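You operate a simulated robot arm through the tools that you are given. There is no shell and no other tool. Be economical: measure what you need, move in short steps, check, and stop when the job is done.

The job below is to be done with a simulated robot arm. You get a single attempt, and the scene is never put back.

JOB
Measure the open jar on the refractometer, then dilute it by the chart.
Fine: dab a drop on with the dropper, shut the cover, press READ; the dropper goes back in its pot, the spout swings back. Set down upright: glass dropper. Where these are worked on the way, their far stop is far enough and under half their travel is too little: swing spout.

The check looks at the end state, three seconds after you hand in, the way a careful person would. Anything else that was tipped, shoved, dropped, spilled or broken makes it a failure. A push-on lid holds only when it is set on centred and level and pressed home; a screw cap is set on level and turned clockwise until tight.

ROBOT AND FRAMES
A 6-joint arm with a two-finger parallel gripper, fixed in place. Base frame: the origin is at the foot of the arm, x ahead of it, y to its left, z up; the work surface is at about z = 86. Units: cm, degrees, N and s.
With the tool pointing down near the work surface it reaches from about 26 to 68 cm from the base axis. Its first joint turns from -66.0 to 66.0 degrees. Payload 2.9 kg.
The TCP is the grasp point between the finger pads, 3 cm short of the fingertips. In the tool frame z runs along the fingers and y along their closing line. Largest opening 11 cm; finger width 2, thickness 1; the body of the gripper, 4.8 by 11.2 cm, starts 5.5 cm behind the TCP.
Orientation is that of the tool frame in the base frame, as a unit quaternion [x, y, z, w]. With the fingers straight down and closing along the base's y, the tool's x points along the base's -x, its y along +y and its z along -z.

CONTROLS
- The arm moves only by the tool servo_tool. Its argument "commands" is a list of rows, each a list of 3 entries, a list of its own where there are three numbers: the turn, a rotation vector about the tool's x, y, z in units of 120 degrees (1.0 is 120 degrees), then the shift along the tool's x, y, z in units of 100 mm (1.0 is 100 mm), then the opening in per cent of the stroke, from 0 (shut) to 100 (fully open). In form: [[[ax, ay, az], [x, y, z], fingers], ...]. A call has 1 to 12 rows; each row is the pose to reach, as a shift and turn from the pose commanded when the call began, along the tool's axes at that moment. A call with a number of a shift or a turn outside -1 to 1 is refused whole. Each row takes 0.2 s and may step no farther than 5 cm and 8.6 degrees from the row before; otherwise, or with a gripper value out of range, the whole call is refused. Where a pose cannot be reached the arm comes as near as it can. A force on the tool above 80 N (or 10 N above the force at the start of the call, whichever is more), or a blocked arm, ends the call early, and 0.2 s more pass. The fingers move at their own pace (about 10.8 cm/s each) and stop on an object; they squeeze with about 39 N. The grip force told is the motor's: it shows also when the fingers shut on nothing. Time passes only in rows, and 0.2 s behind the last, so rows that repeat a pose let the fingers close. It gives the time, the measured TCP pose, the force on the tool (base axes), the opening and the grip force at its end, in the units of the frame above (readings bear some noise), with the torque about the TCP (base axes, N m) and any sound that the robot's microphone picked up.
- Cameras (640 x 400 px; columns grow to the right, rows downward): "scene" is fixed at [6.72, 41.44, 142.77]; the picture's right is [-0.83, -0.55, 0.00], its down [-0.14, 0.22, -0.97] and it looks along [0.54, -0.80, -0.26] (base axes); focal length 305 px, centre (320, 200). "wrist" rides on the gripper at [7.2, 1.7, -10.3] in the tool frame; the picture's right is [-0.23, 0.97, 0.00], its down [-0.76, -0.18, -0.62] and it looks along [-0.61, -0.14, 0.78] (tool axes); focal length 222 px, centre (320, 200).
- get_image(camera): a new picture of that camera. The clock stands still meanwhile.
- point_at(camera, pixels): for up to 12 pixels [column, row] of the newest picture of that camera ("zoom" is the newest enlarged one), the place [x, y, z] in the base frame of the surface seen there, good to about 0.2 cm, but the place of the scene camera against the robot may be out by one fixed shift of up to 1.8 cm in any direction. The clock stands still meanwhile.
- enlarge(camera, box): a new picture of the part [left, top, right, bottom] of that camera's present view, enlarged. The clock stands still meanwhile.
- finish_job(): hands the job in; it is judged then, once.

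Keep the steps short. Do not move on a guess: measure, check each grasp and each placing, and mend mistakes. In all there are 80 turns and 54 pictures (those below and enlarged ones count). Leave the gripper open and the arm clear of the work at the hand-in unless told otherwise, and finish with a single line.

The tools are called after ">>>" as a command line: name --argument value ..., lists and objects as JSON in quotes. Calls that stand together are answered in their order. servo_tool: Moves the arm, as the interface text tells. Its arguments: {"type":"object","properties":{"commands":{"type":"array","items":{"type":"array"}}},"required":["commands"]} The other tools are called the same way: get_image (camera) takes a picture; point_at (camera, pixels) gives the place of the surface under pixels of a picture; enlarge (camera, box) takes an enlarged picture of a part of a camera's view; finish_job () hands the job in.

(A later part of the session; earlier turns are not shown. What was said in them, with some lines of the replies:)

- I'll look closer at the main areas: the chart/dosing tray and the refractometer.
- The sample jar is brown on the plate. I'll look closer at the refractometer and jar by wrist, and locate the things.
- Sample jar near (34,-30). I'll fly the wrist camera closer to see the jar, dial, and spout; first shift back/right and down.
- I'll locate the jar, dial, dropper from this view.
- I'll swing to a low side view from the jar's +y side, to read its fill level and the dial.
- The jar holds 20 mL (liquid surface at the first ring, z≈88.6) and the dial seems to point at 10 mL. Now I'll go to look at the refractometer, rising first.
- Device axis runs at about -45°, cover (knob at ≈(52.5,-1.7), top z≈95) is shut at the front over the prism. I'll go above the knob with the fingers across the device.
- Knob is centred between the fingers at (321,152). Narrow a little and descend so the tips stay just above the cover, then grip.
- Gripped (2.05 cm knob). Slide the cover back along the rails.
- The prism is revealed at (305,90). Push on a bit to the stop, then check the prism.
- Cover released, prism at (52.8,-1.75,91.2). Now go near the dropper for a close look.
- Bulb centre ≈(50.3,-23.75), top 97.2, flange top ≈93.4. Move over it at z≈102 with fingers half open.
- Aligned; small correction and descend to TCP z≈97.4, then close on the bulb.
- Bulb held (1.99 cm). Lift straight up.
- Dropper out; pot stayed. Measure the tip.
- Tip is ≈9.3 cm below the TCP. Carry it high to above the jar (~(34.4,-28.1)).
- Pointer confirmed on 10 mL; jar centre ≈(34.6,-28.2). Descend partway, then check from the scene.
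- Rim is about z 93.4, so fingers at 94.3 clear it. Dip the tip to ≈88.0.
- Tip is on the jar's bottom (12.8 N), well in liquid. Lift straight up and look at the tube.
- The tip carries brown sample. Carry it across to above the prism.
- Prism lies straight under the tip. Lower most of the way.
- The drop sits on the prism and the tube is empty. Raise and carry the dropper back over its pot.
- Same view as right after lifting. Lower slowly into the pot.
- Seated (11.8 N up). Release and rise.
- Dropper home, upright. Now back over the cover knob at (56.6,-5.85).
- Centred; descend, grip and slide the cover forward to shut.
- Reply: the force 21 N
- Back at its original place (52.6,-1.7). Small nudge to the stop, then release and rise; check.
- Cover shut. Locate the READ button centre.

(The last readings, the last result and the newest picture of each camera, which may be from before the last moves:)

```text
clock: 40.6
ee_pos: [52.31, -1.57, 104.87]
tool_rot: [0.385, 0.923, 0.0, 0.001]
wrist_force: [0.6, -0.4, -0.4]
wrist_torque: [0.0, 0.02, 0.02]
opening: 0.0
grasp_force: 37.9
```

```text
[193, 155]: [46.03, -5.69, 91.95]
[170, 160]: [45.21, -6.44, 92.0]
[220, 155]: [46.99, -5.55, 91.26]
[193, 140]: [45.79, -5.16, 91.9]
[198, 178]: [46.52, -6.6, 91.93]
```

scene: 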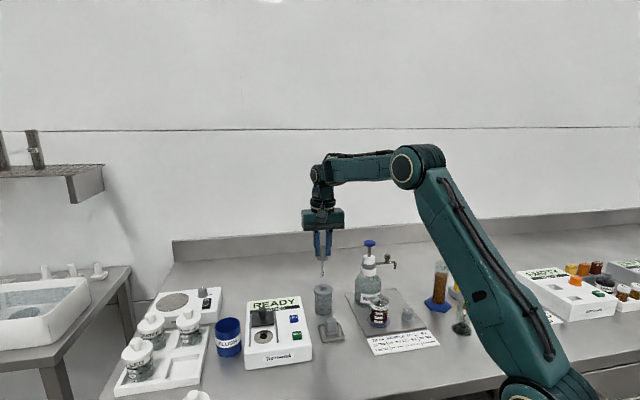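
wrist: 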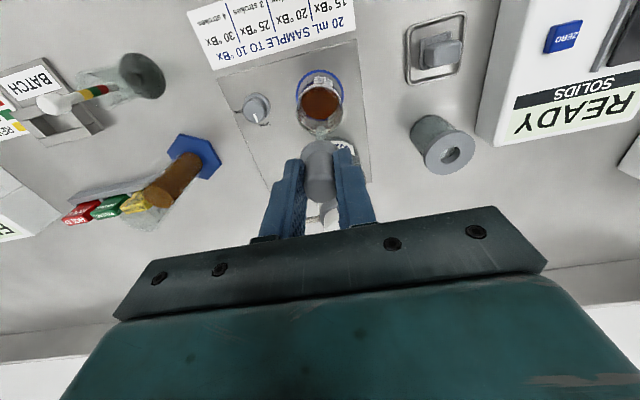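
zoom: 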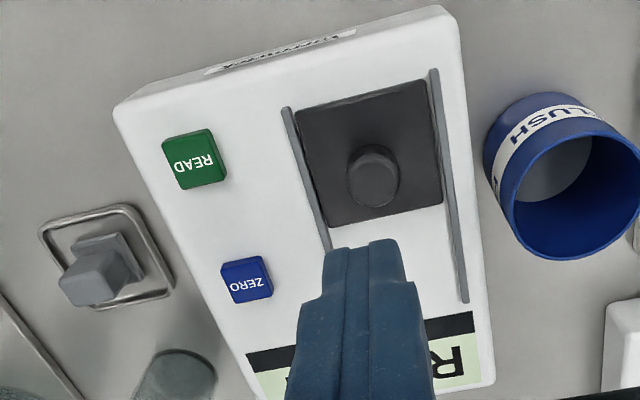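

>>> servo_tool --commands '[[[0, 0, 0], [0.07, -0.37, 0], 0], [[0, 0, 0], [0.136, -0.741, 0], 0], [[0, 0, 0], [0.136, -0.741, 0.4], 0], [[0, 0, 0], [0.136, -0.741, 0.82], 0], [[0, 0, 0], [0.136, -0.741, 0.82], 0]]'

>>> servo_tool --commands '[[[0, 0, 0], [0, 0, 0.1], 0], [[0, 0, 0], [0, 0, 0.16], 0], [[0, 0, 0], [0, 0, 0.2], 0], [[0, 0, 0], [0, 0, 0.23], 0], [[0, 0, 0], [0, 0, 0.23], 0], [[0, 0, 0], [0, 0, 0], 0]]'

>>> enlarge --camera "scene" --box '[230, 280, 320, 370]'

```text
clock: 41.8
ee_pos: [46.27, -5.89, 96.91]
tool_rot: [0.384, 0.923, 0.0, 0.0]
wrist_force: [0.9, -0.1, 0.1]
wrist_torque: [-0.01, 0.03, -0.01]
opening: 0.0
grasp_force: 37.7
```

```text
clock: 43.2
ee_pos: [46.04, -6.05, 96.82]
tool_rot: [0.384, 0.923, 0.0, -0.001]
wrist_force: [-0.9, -0.5, 0.2]
wrist_torque: [0.02, 0.01, -0.01]
opening: 0.0
grasp_force: 37.1
heard: click
```

```text
4.44 times, centred on (275, 325) of scene
```

zoom: 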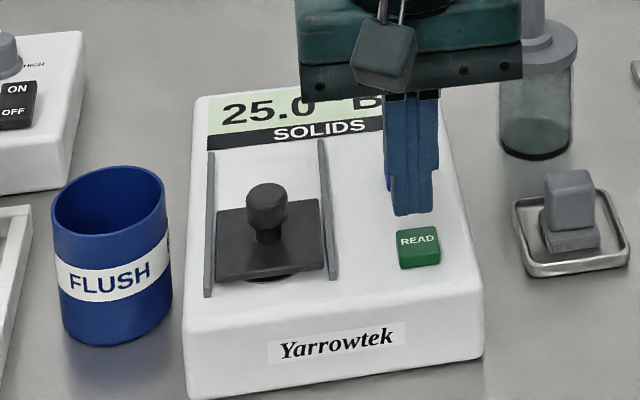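

It reads 25.0 °Bx → 3 strokes (20 mL sample, dial on 10 mL). Now rise and go look at the pump and spout.

>>> servo_tool --commands '[[[0, 0, 0], [0, 0, -0.4], 0], [[0, 0, 0], [0, 0, -0.8], 0], [[0, 0, 0], [-0.1, -0.3, -1.0], 0], [[0, 0, 0], [-0.2, -0.6, -1.0], 0], [[0, 0, 0], [-0.28, -0.86, -1.0], 0]]'

>>> servo_tool --commands '[[[0, 0, 0], [-0.1, -0.3, -0.2], 50], [[0, 0, 0], [-0.2, -0.6, -0.4], 50], [[0, 0, 0], [-0.28, -0.86, -0.6], 50]]'

>>> servo_tool --commands '[[[0, 0, 0], [-0.1, -0.3, 0], 50], [[0, 0, 0], [-0.2, -0.6, 0], 50], [[0, 0, 0], [-0.28, -0.85, 0], 50]]'

>>> get_image --camera "wrist"

```text
clock: 44.4
ee_pos: [42.06, -13.93, 106.93]
tool_rot: [0.383, 0.924, -0.001, 0.0]
wrist_force: [-0.2, -1.0, -0.4]
wrist_torque: [-0.02, 0.01, 0.0]
opening: 0.02
grasp_force: 37.8
```

```text
clock: 45.2
ee_pos: [37.73, -22.06, 112.89]
tool_rot: [0.384, 0.923, -0.001, 0.0]
wrist_force: [-0.9, -0.3, 0.1]
wrist_torque: [0.0, -0.06, 0.0]
opening: 5.48
grasp_force: 0.1
```

```text
clock: 46.0
ee_pos: [33.87, -29.95, 113.01]
tool_rot: [0.384, 0.923, -0.001, 0.0]
wrist_force: [0.1, -0.7, 0.3]
wrist_torque: [0.03, 0.0, 0.0]
opening: 5.5
grasp_force: 0.0
```

```text
16 pictures are left
```

wrist: 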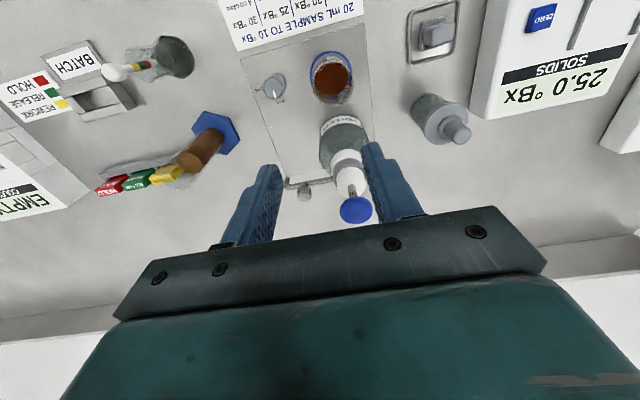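

>>> enlarge --camera "wrist" --box '[270, 110, 390, 230]'

>>> point_at --camera "wrist" --pixels '[[356, 210], [349, 187], [347, 160], [345, 172], [325, 181], [315, 182], [304, 192], [304, 186], [296, 185], [287, 183], [287, 187], [340, 206]]'

```text
3.33 times, centred on (330, 170) of wrist
```

zoom: 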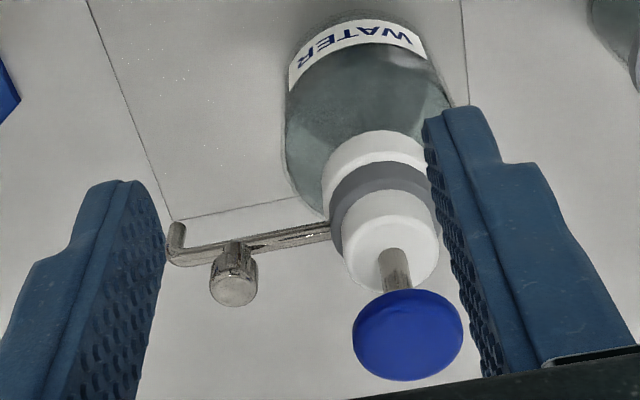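

```text
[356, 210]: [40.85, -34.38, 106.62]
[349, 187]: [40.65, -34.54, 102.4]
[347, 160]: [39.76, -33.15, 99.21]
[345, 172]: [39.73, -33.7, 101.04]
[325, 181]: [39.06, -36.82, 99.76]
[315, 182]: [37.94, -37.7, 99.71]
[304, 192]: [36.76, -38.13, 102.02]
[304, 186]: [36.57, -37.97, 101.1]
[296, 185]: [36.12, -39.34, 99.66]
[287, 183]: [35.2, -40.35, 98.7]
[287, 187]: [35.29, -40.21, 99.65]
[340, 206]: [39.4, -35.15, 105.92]
```

Pump axis ≈(40.85,-34.45); spout post at (36.8,-38.2), top z 102, 5.5 cm from the axis; nozzle at 8.3 cm, must swing ~90° to reach the jar. I'll go over the post with the fingers closing along y.

>>> servo_tool --commands '[[[0, 0, -0.0625], [-0.13, -0.06, 0], 33], [[0, 0, -0.125], [-0.26, -0.12, 0], 33], [[0, 0, -0.1875], [-0.4, -0.19, 0], 33], [[0, 0, -0.25], [-0.53, -0.25, 0], 33], [[0, 0, -0.3125], [-0.66, -0.31, 0], 33], [[0, 0, -0.375], [-0.79, -0.376, 0], 33], [[0, 0, -0.375], [-0.79, -0.376, 0.4], 33], [[0, 0, -0.375], [-0.79, -0.376, 0.6], 33], [[0, 0, -0.375], [-0.79, -0.376, 0.6], 33]]'

>>> get_image --camera "wrist"

>>> point_at --camera "wrist" --pixels '[[320, 155], [320, 160], [315, 155], [325, 155], [320, 150]]'

```text
clock: 48.0
ee_pos: [36.72, -38.16, 106.85]
tool_rot: [0.001, 1.0, 0.0, 0.0]
wrist_force: [0.3, -0.4, 0.8]
wrist_torque: [0.0, -0.01, 0.03]
opening: 3.64
grasp_force: 0.3
```

```text
14 pictures are left
```

wrist: 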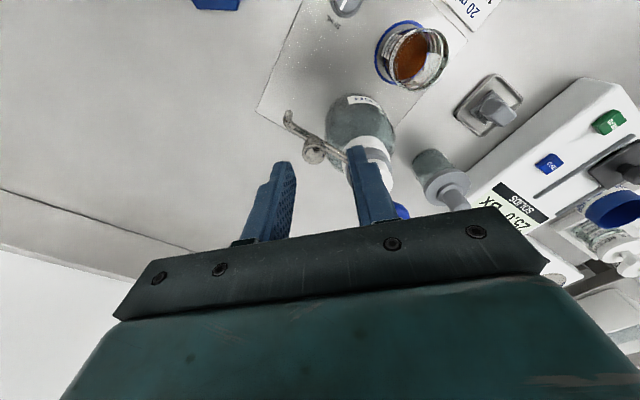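

```text
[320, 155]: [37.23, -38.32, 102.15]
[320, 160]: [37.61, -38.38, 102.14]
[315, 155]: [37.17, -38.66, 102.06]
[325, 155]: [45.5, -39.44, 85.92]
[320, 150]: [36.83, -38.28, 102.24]
```

Post centre refined ≈(37.1,-38.7). Correct, descend to TCP z≈103.4 and close.

>>> servo_tool --commands '[[[0, 0, 0], [-0.037, -0.052, 0], 33], [[0, 0, 0], [-0.037, -0.052, 0.17], 33], [[0, 0, 0], [-0.037, -0.052, 0.34], 33], [[0, 0, 0], [-0.037, -0.052, 0.34], 0], [[0, 0, 0], [-0.037, -0.052, 0.34], 0], [[0, 0, 0], [-0.037, -0.052, 0.34], 0]]'

>>> enlarge --camera "wrist" --box '[260, 70, 400, 210]'

```text
clock: 49.4
ee_pos: [37.09, -38.62, 103.31]
tool_rot: [0.002, 1.0, -0.001, -0.001]
wrist_force: [-2.0, -2.3, -3.3]
wrist_torque: [-0.09, 0.08, 0.04]
opening: 1.68
grasp_force: 44.6
```

```text
2.86 times, centred on (330, 140) of wrist
```

zoom: 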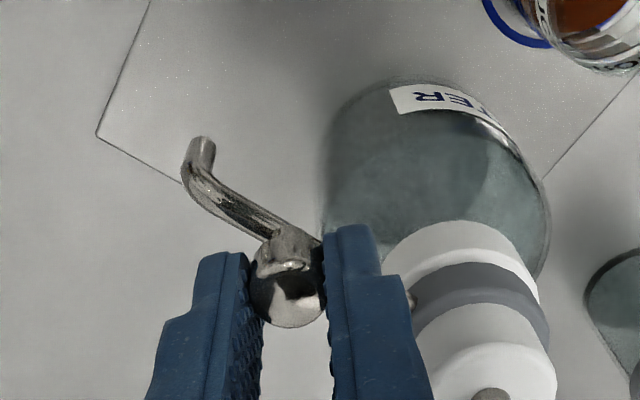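

Gripped. Swing along the arc, first 48° clockwise.

>>> servo_tool --commands '[[[0, 0, 0], [0.0286, 0.0275, 0], 0], [[0, 0, 0], [0.055, 0.0566, 0], 0], [[0, 0, 0], [0.0793, 0.0875, 0], 0], [[0, 0, 0], [0.1014, 0.12, 0], 0], [[0, 0, 0], [0.1212, 0.1539, 0], 0], [[0, 0, 0], [0.1385, 0.1892, 0], 0], [[0, 0, 0], [0.1534, 0.2256, 0], 0], [[0, 0, 0], [0.1656, 0.2629, 0], 0], [[0, 0, 0], [0.1753, 0.301, 0], 0], [[0, 0, 0], [0.1822, 0.3397, 0], 0], [[0, 0, 0], [0.1865, 0.3788, 0], 0], [[0, 0, 0], [0.188, 0.418, 0], 0]]'

```text
clock: 52.0
ee_pos: [35.29, -34.49, 103.36]
tool_rot: [0.001, 1.0, 0.001, 0.001]
wrist_force: [-3.6, -5.6, 3.6]
wrist_torque: [-0.14, 0.12, -0.31]
opening: 1.66
grasp_force: 44.3
```

>>> servo_tool --commands '[[[0, 0, 0], [-0.0014, 0.0413, 0], 0], [[0, 0, 0], [-0.0055, 0.0804, 0], 0], [[0, 0, 0], [-0.0123, 0.1191, 0], 0], [[0, 0, 0], [-0.0218, 0.1572, 0], 0], [[0, 0, 0], [-0.034, 0.1946, 0], 0], [[0, 0, 0], [-0.0487, 0.231, 0], 0], [[0, 0, 0], [-0.0659, 0.2663, 0], 0], [[0, 0, 0], [-0.0855, 0.3003, 0], 0], [[0, 0, 0], [-0.1075, 0.3329, 0], 0], [[0, 0, 0], [-0.1317, 0.3639, 0], 0], [[0, 0, 0], [-0.158, 0.3931, 0], 0], [[0, 0, 0], [-0.1684, 0.4036, 0], 0]]'

>>> get_image --camera "wrist"

>>> enlarge --camera "scene" --box '[340, 230, 420, 340]'

```text
clock: 54.6
ee_pos: [36.94, -30.5, 103.58]
tool_rot: [0.002, 1.0, -0.001, 0.001]
wrist_force: [-1.6, -7.5, 4.8]
wrist_torque: [-0.21, 0.11, -0.33]
opening: 1.68
grasp_force: 45.7
```

```text
12 pictures are left
```

wrist: 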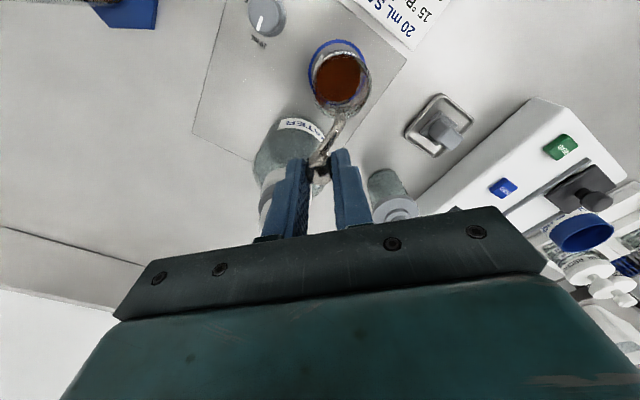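

```text
3.64 times, centred on (380, 285) of scene
```

zoom: 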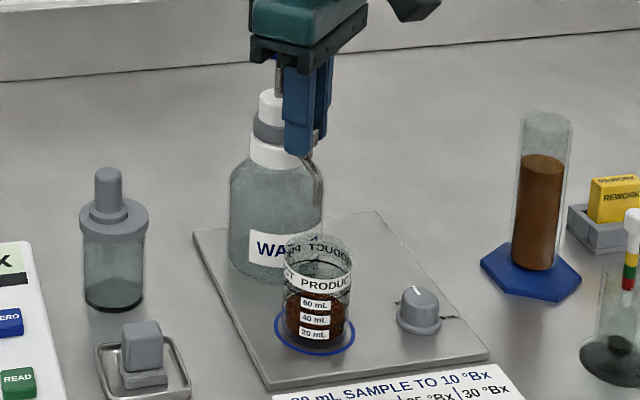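

>>> enlarge --camera "wrist" --box '[280, 30, 400, 180]'

```text
2.67 times, centred on (340, 105) of wrist
```

zoom: 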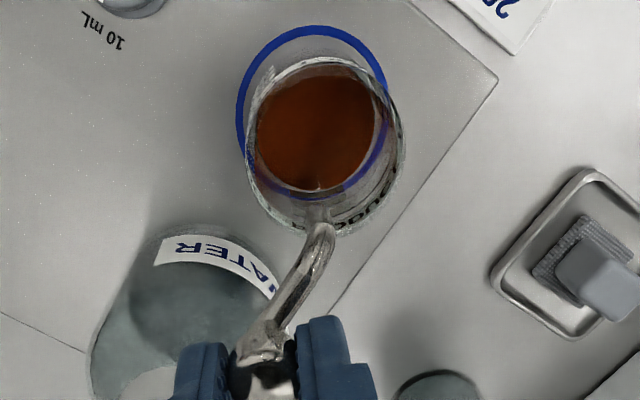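

>>> point_at --camera "zoom" --pixels '[[318, 212], [316, 222], [322, 232], [300, 280], [318, 150]]'

```text
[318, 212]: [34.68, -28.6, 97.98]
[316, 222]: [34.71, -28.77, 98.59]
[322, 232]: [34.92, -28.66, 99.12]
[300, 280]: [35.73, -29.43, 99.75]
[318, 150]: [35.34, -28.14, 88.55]
```

Nozzle tip at ≈(34.8,-28.7), inside the jar mouth. Release the post, rise, and move over the pump button with fingers shut.

>>> servo_tool --commands '[[[0, 0, 0], [0, 0, 0], 33], [[0, 0, 0], [0, 0, 0], 33], [[0, 0, 0], [0, 0, -0.3], 33], [[0, 0, 0], [0, 0, -0.75], 0], [[0, 0, 0], [-0.2, -0.2, -0.8], 0], [[0, 0, 0], [-0.395, -0.39, -0.8], 0], [[0, 0, 0], [-0.395, -0.39, -0.8], 0]]'

>>> enlarge --camera "wrist" --box '[260, 40, 400, 200]'

```text
clock: 56.2
ee_pos: [40.96, -34.59, 111.4]
tool_rot: [0.002, 1.0, 0.0, 0.0]
wrist_force: [0.6, -0.1, -0.8]
wrist_torque: [-0.03, 0.0, 0.0]
opening: 0.0
grasp_force: 37.7
```

```text
2.50 times, centred on (330, 120) of wrist
```

zoom: 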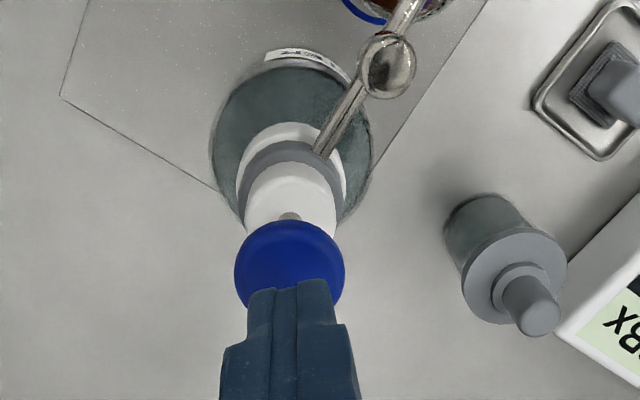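

Fingers are over the blue button. Press first stroke stepwise, watching force.

>>> servo_tool --commands '[[[0, 0, 0], [0.005, 0.01, 0.1], 0], [[0, 0, 0], [0.005, 0.01, 0.2], 0], [[0, 0, 0], [0.005, 0.01, 0.3], 0], [[0, 0, 0], [0.005, 0.01, 0.35], 0]]'

```text
clock: 57.2
ee_pos: [40.82, -34.39, 108.03]
tool_rot: [0.001, 1.0, 0.0, 0.0]
wrist_force: [-1.7, -0.2, 1.8]
wrist_torque: [0.01, 0.01, -0.01]
opening: 0.0
grasp_force: 38.0
```

>>> servo_tool --commands '[[[0, 0, 0], [0, 0, 0.05], 0], [[0, 0, 0], [0, 0, 0.1], 0], [[0, 0, 0], [0, 0, 0.13], 0], [[0, 0, 0], [0, 0, 0.16], 0]]'

```text
clock: 58.2
ee_pos: [40.75, -34.47, 106.38]
tool_rot: [0.002, 1.0, -0.002, 0.002]
wrist_force: [-1.3, 4.7, 15.9]
wrist_torque: [0.16, 0.0, -0.09]
opening: 0.0
grasp_force: 38.1
heard: click
```

Click at the bottom: one stroke. Hold a moment, rise, and check the jar.

>>> servo_tool --commands '[[[0, 0, 0], [0, 0, 0], 0], [[0, 0, 0], [0, 0, 0], 0], [[0, 0, 0], [0, 0, -0.15], 0], [[0, 0, 0], [0, 0, -0.3], 0], [[0, 0, 0], [0, 0, -0.45], 0], [[0, 0, 0], [0, 0, -0.5], 0], [[0, 0, 0], [0, 0, -0.5], 0], [[0, 0, 0], [0, 0, -0.5], 0]]'

>>> enlarge --camera "scene" --box '[340, 240, 420, 340]'

```text
clock: 60.0
ee_pos: [40.81, -34.1, 111.25]
tool_rot: [0.002, 1.0, 0.0, 0.0]
wrist_force: [0.8, -0.5, -0.1]
wrist_torque: [0.02, -0.02, 0.01]
opening: 0.0
grasp_force: 38.3
```

```text
4.00 times, centred on (380, 290) of scene
```

zoom: 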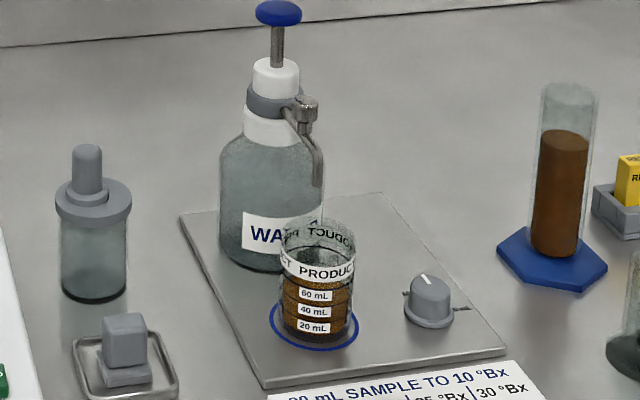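

Level rose, nothing spilled. Second stroke.

>>> servo_tool --commands '[[[0, 0, 0], [0, -0.03, 0.12], 0], [[0, 0, 0], [0, -0.03, 0.24], 0], [[0, 0, 0], [0, -0.03, 0.34], 0], [[0, 0, 0], [0, -0.03, 0.42], 0], [[0, 0, 0], [0, -0.03, 0.47], 0], [[0, 0, 0], [0, -0.03, 0.5], 0], [[0, 0, 0], [0, -0.03, 0.5], 0], [[0, 0, 0], [0, -0.03, 0.35], 0], [[0, 0, 0], [0, -0.03, 0.2], 0], [[0, 0, 0], [0, -0.03, 0.05], 0], [[0, 0, 0], [0, -0.03, 0], 0], [[0, 0, 0], [0, -0.03, 0], 0]]'

```text
clock: 62.6
ee_pos: [40.8, -34.57, 111.31]
tool_rot: [0.001, 1.0, 0.0, 0.0]
wrist_force: [-0.3, -0.1, -0.3]
wrist_torque: [0.01, -0.02, 0.01]
opening: 0.0
grasp_force: 37.8
heard: click
```

One click again. Third stroke.

>>> servo_tool --commands '[[[0, 0, 0], [0, 0, 0.12], 0], [[0, 0, 0], [0, 0, 0.24], 0], [[0, 0, 0], [0, 0, 0.34], 0], [[0, 0, 0], [0, 0, 0.42], 0], [[0, 0, 0], [0, 0, 0.47], 0], [[0, 0, 0], [0, 0, 0.5], 0], [[0, 0, 0], [0, 0, 0.5], 0], [[0, 0, 0], [0, 0, 0.35], 0], [[0, 0, 0], [0, 0, 0.2], 0], [[0, 0, 0], [0, 0, 0.05], 0], [[0, 0, 0], [0, 0, 0], 0], [[0, 0, 0], [0, 0, 0], 0]]'

>>> enlarge --camera "scene" --box '[360, 275, 410, 335]'

```text
clock: 65.2
ee_pos: [40.92, -34.54, 111.37]
tool_rot: [0.002, 1.0, 0.001, 0.0]
wrist_force: [-0.3, -1.1, 0.0]
wrist_torque: [0.01, -0.02, -0.03]
opening: 0.0
grasp_force: 38.1
heard: click
```

```text
6.67 times, centred on (385, 305) of scene
```

zoom: 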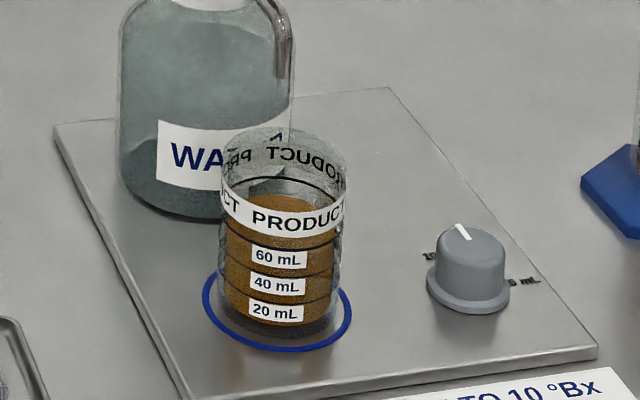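

The jar is at ~50 mL: three strokes in. Now back over the spout post at (36.94,-30.5).

>>> servo_tool --commands '[[[0, 0, 0], [0.2, 0.2, 0], 33], [[0, 0, 0], [0.398, 0.404, 0], 33], [[0, 0, 0], [0.398, 0.404, 0.25], 33], [[0, 0, 0], [0.398, 0.404, 0.45], 33], [[0, 0, 0], [0.398, 0.404, 0.45], 33]]'

>>> enlarge --camera "wrist" --box '[250, 60, 390, 220]'

>>> point_at --camera "zoom" --pixels '[[318, 240], [318, 225], [318, 255], [300, 240], [335, 240]]'

```text
clock: 66.4
ee_pos: [36.93, -30.49, 106.94]
tool_rot: [0.002, 1.0, 0.0, 0.001]
wrist_force: [-0.1, -0.3, 0.4]
wrist_torque: [0.02, -0.01, 0.02]
opening: 3.65
grasp_force: 0.0
```

```text
2.50 times, centred on (320, 140) of wrist
```

zoom: 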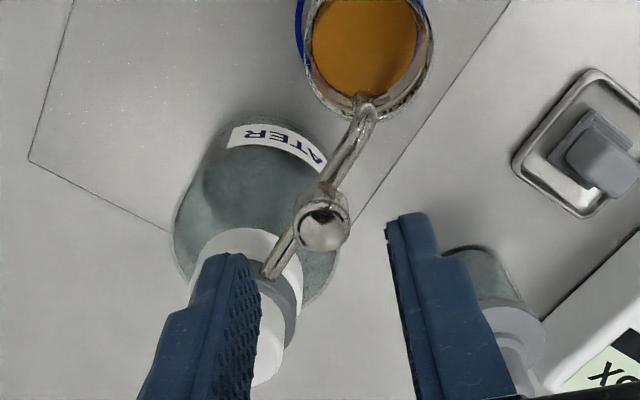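

```text
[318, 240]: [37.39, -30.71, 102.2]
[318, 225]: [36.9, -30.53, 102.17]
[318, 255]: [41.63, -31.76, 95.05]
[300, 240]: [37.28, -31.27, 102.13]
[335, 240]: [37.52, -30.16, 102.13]
```

Post centred between the fingers. Descend and grip.

>>> servo_tool --commands '[[[0, 0, 0], [0, 0, 0.17], 33], [[0, 0, 0], [0, 0, 0.34], 33], [[0, 0, 0], [0, 0, 0.34], 0], [[0, 0, 0], [0, 0, 0.34], 0], [[0, 0, 0], [0, 0, 0.34], 0]]'

```text
clock: 67.6
ee_pos: [36.86, -30.62, 103.55]
tool_rot: [0.002, 1.0, 0.0, 0.0]
wrist_force: [-3.9, 3.4, 2.6]
wrist_torque: [0.15, 0.03, 0.01]
opening: 1.66
grasp_force: 45.2
```

Gripped. Swing back along the arc, first half.

>>> servo_tool --commands '[[[0, 0, 0], [0.0268, -0.0285, 0], 0], [[0, 0, 0], [0.0516, -0.0587, 0], 0], [[0, 0, 0], [0.0741, -0.0907, 0], 0], [[0, 0, 0], [0.0945, -0.124, 0], 0], [[0, 0, 0], [0.1124, -0.1588, 0], 0], [[0, 0, 0], [0.1279, -0.1947, 0], 0], [[0, 0, 0], [0.1408, -0.2316, 0], 0], [[0, 0, 0], [0.1511, -0.2693, 0], 0], [[0, 0, 0], [0.1588, -0.3076, 0], 0], [[0, 0, 0], [0.1637, -0.3464, 0], 0], [[0, 0, 0], [0.1659, -0.3854, 0], 0], [[0, 0, 0], [0.1655, -0.4245, 0], 0]]'

```text
clock: 70.2
ee_pos: [35.34, -34.93, 103.42]
tool_rot: [0.001, 1.0, -0.001, 0.001]
wrist_force: [-2.6, 5.9, 1.4]
wrist_torque: [0.11, 0.08, 0.29]
opening: 1.67
grasp_force: 44.3
```

>>> servo_tool --commands '[[[0, 0, 0], [-0.0032, -0.0389, 0], 0], [[0, 0, 0], [-0.0091, -0.0776, 0], 0], [[0, 0, 0], [-0.0177, -0.1157, 0], 0], [[0, 0, 0], [-0.029, -0.1531, 0], 0], [[0, 0, 0], [-0.0428, -0.1897, 0], 0], [[0, 0, 0], [-0.0591, -0.2252, 0], 0], [[0, 0, 0], [-0.0779, -0.2595, 0], 0], [[0, 0, 0], [-0.099, -0.2924, 0], 0], [[0, 0, 0], [-0.1224, -0.3237, 0], 0], [[0, 0, 0], [-0.1479, -0.3534, 0], 0], [[0, 0, 0], [-0.1754, -0.3812, 0], 0], [[0, 0, 0], [-0.1898, -0.3943, 0], 0]]'

```text
clock: 72.8
ee_pos: [37.07, -38.72, 103.47]
tool_rot: [0.002, 1.0, -0.001, 0.0]
wrist_force: [-2.7, 5.4, 5.0]
wrist_torque: [0.15, 0.17, 0.32]
opening: 1.69
grasp_force: 45.3
```

Post back at its starting place (37.1,-38.7). Release, rise clear, and back away.

>>> servo_tool --commands '[[[0, 0, 0], [0, 0, 0], 33], [[0, 0, 0], [0, 0, 0], 33], [[0, 0, 0], [0, 0, -0.3], 33], [[0, 0, 0], [0, 0, -0.65], 33], [[0, 0, 0], [0, 0, -0.99], 100]]'

>>> servo_tool --commands '[[[0, 0, 0], [0.1, 0.3, -0.2], 100], [[0, 0, 0], [0.2, 0.6, -0.5], 100], [[0, 0, 0], [0.3, 0.95, -0.8], 100]]'

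>>> get_image --camera "scene"

>>> enlarge --camera "scene" --box '[230, 230, 420, 370]'

```text
clock: 74.0
ee_pos: [37.08, -38.71, 113.17]
tool_rot: [0.002, 1.0, 0.0, 0.0]
wrist_force: [1.0, 0.1, 0.9]
wrist_torque: [0.0, -0.02, 0.03]
opening: 10.99
grasp_force: 0.1
```

```text
clock: 74.8
ee_pos: [34.16, -29.14, 121.35]
tool_rot: [0.001, 1.0, 0.0, 0.0]
wrist_force: [-0.9, 0.9, 0.2]
wrist_torque: [-0.04, 0.0, -0.02]
opening: 10.97
grasp_force: 0.2
```

```text
5 pictures are left
```

scene: 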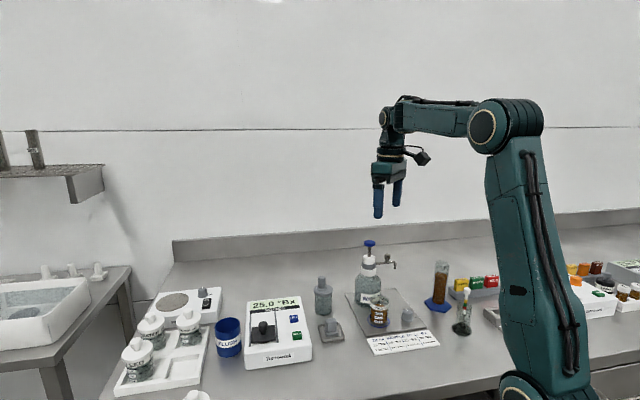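

```text
2.86 times, centred on (325, 300) of scene
```

zoom: 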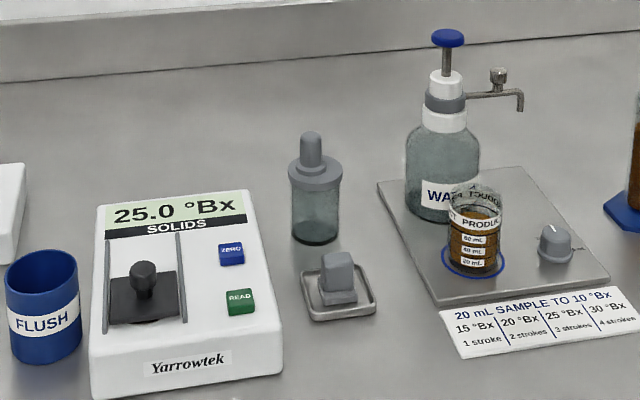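

Display shows 25.0 °Bx, the cover is shut, the dropper is in its pot, the spout is back, the jar is at about 50 mL, and the gripper is open and clear. I'll hand in now.

>>> finish_job

```text
The job is handed in.
```

The open jar read 25.0 °Bx, so I diluted the 20 mL sample with 3 strokes of 10 mL as the chart says, then put the dropper back in its pot and swung the spout back.
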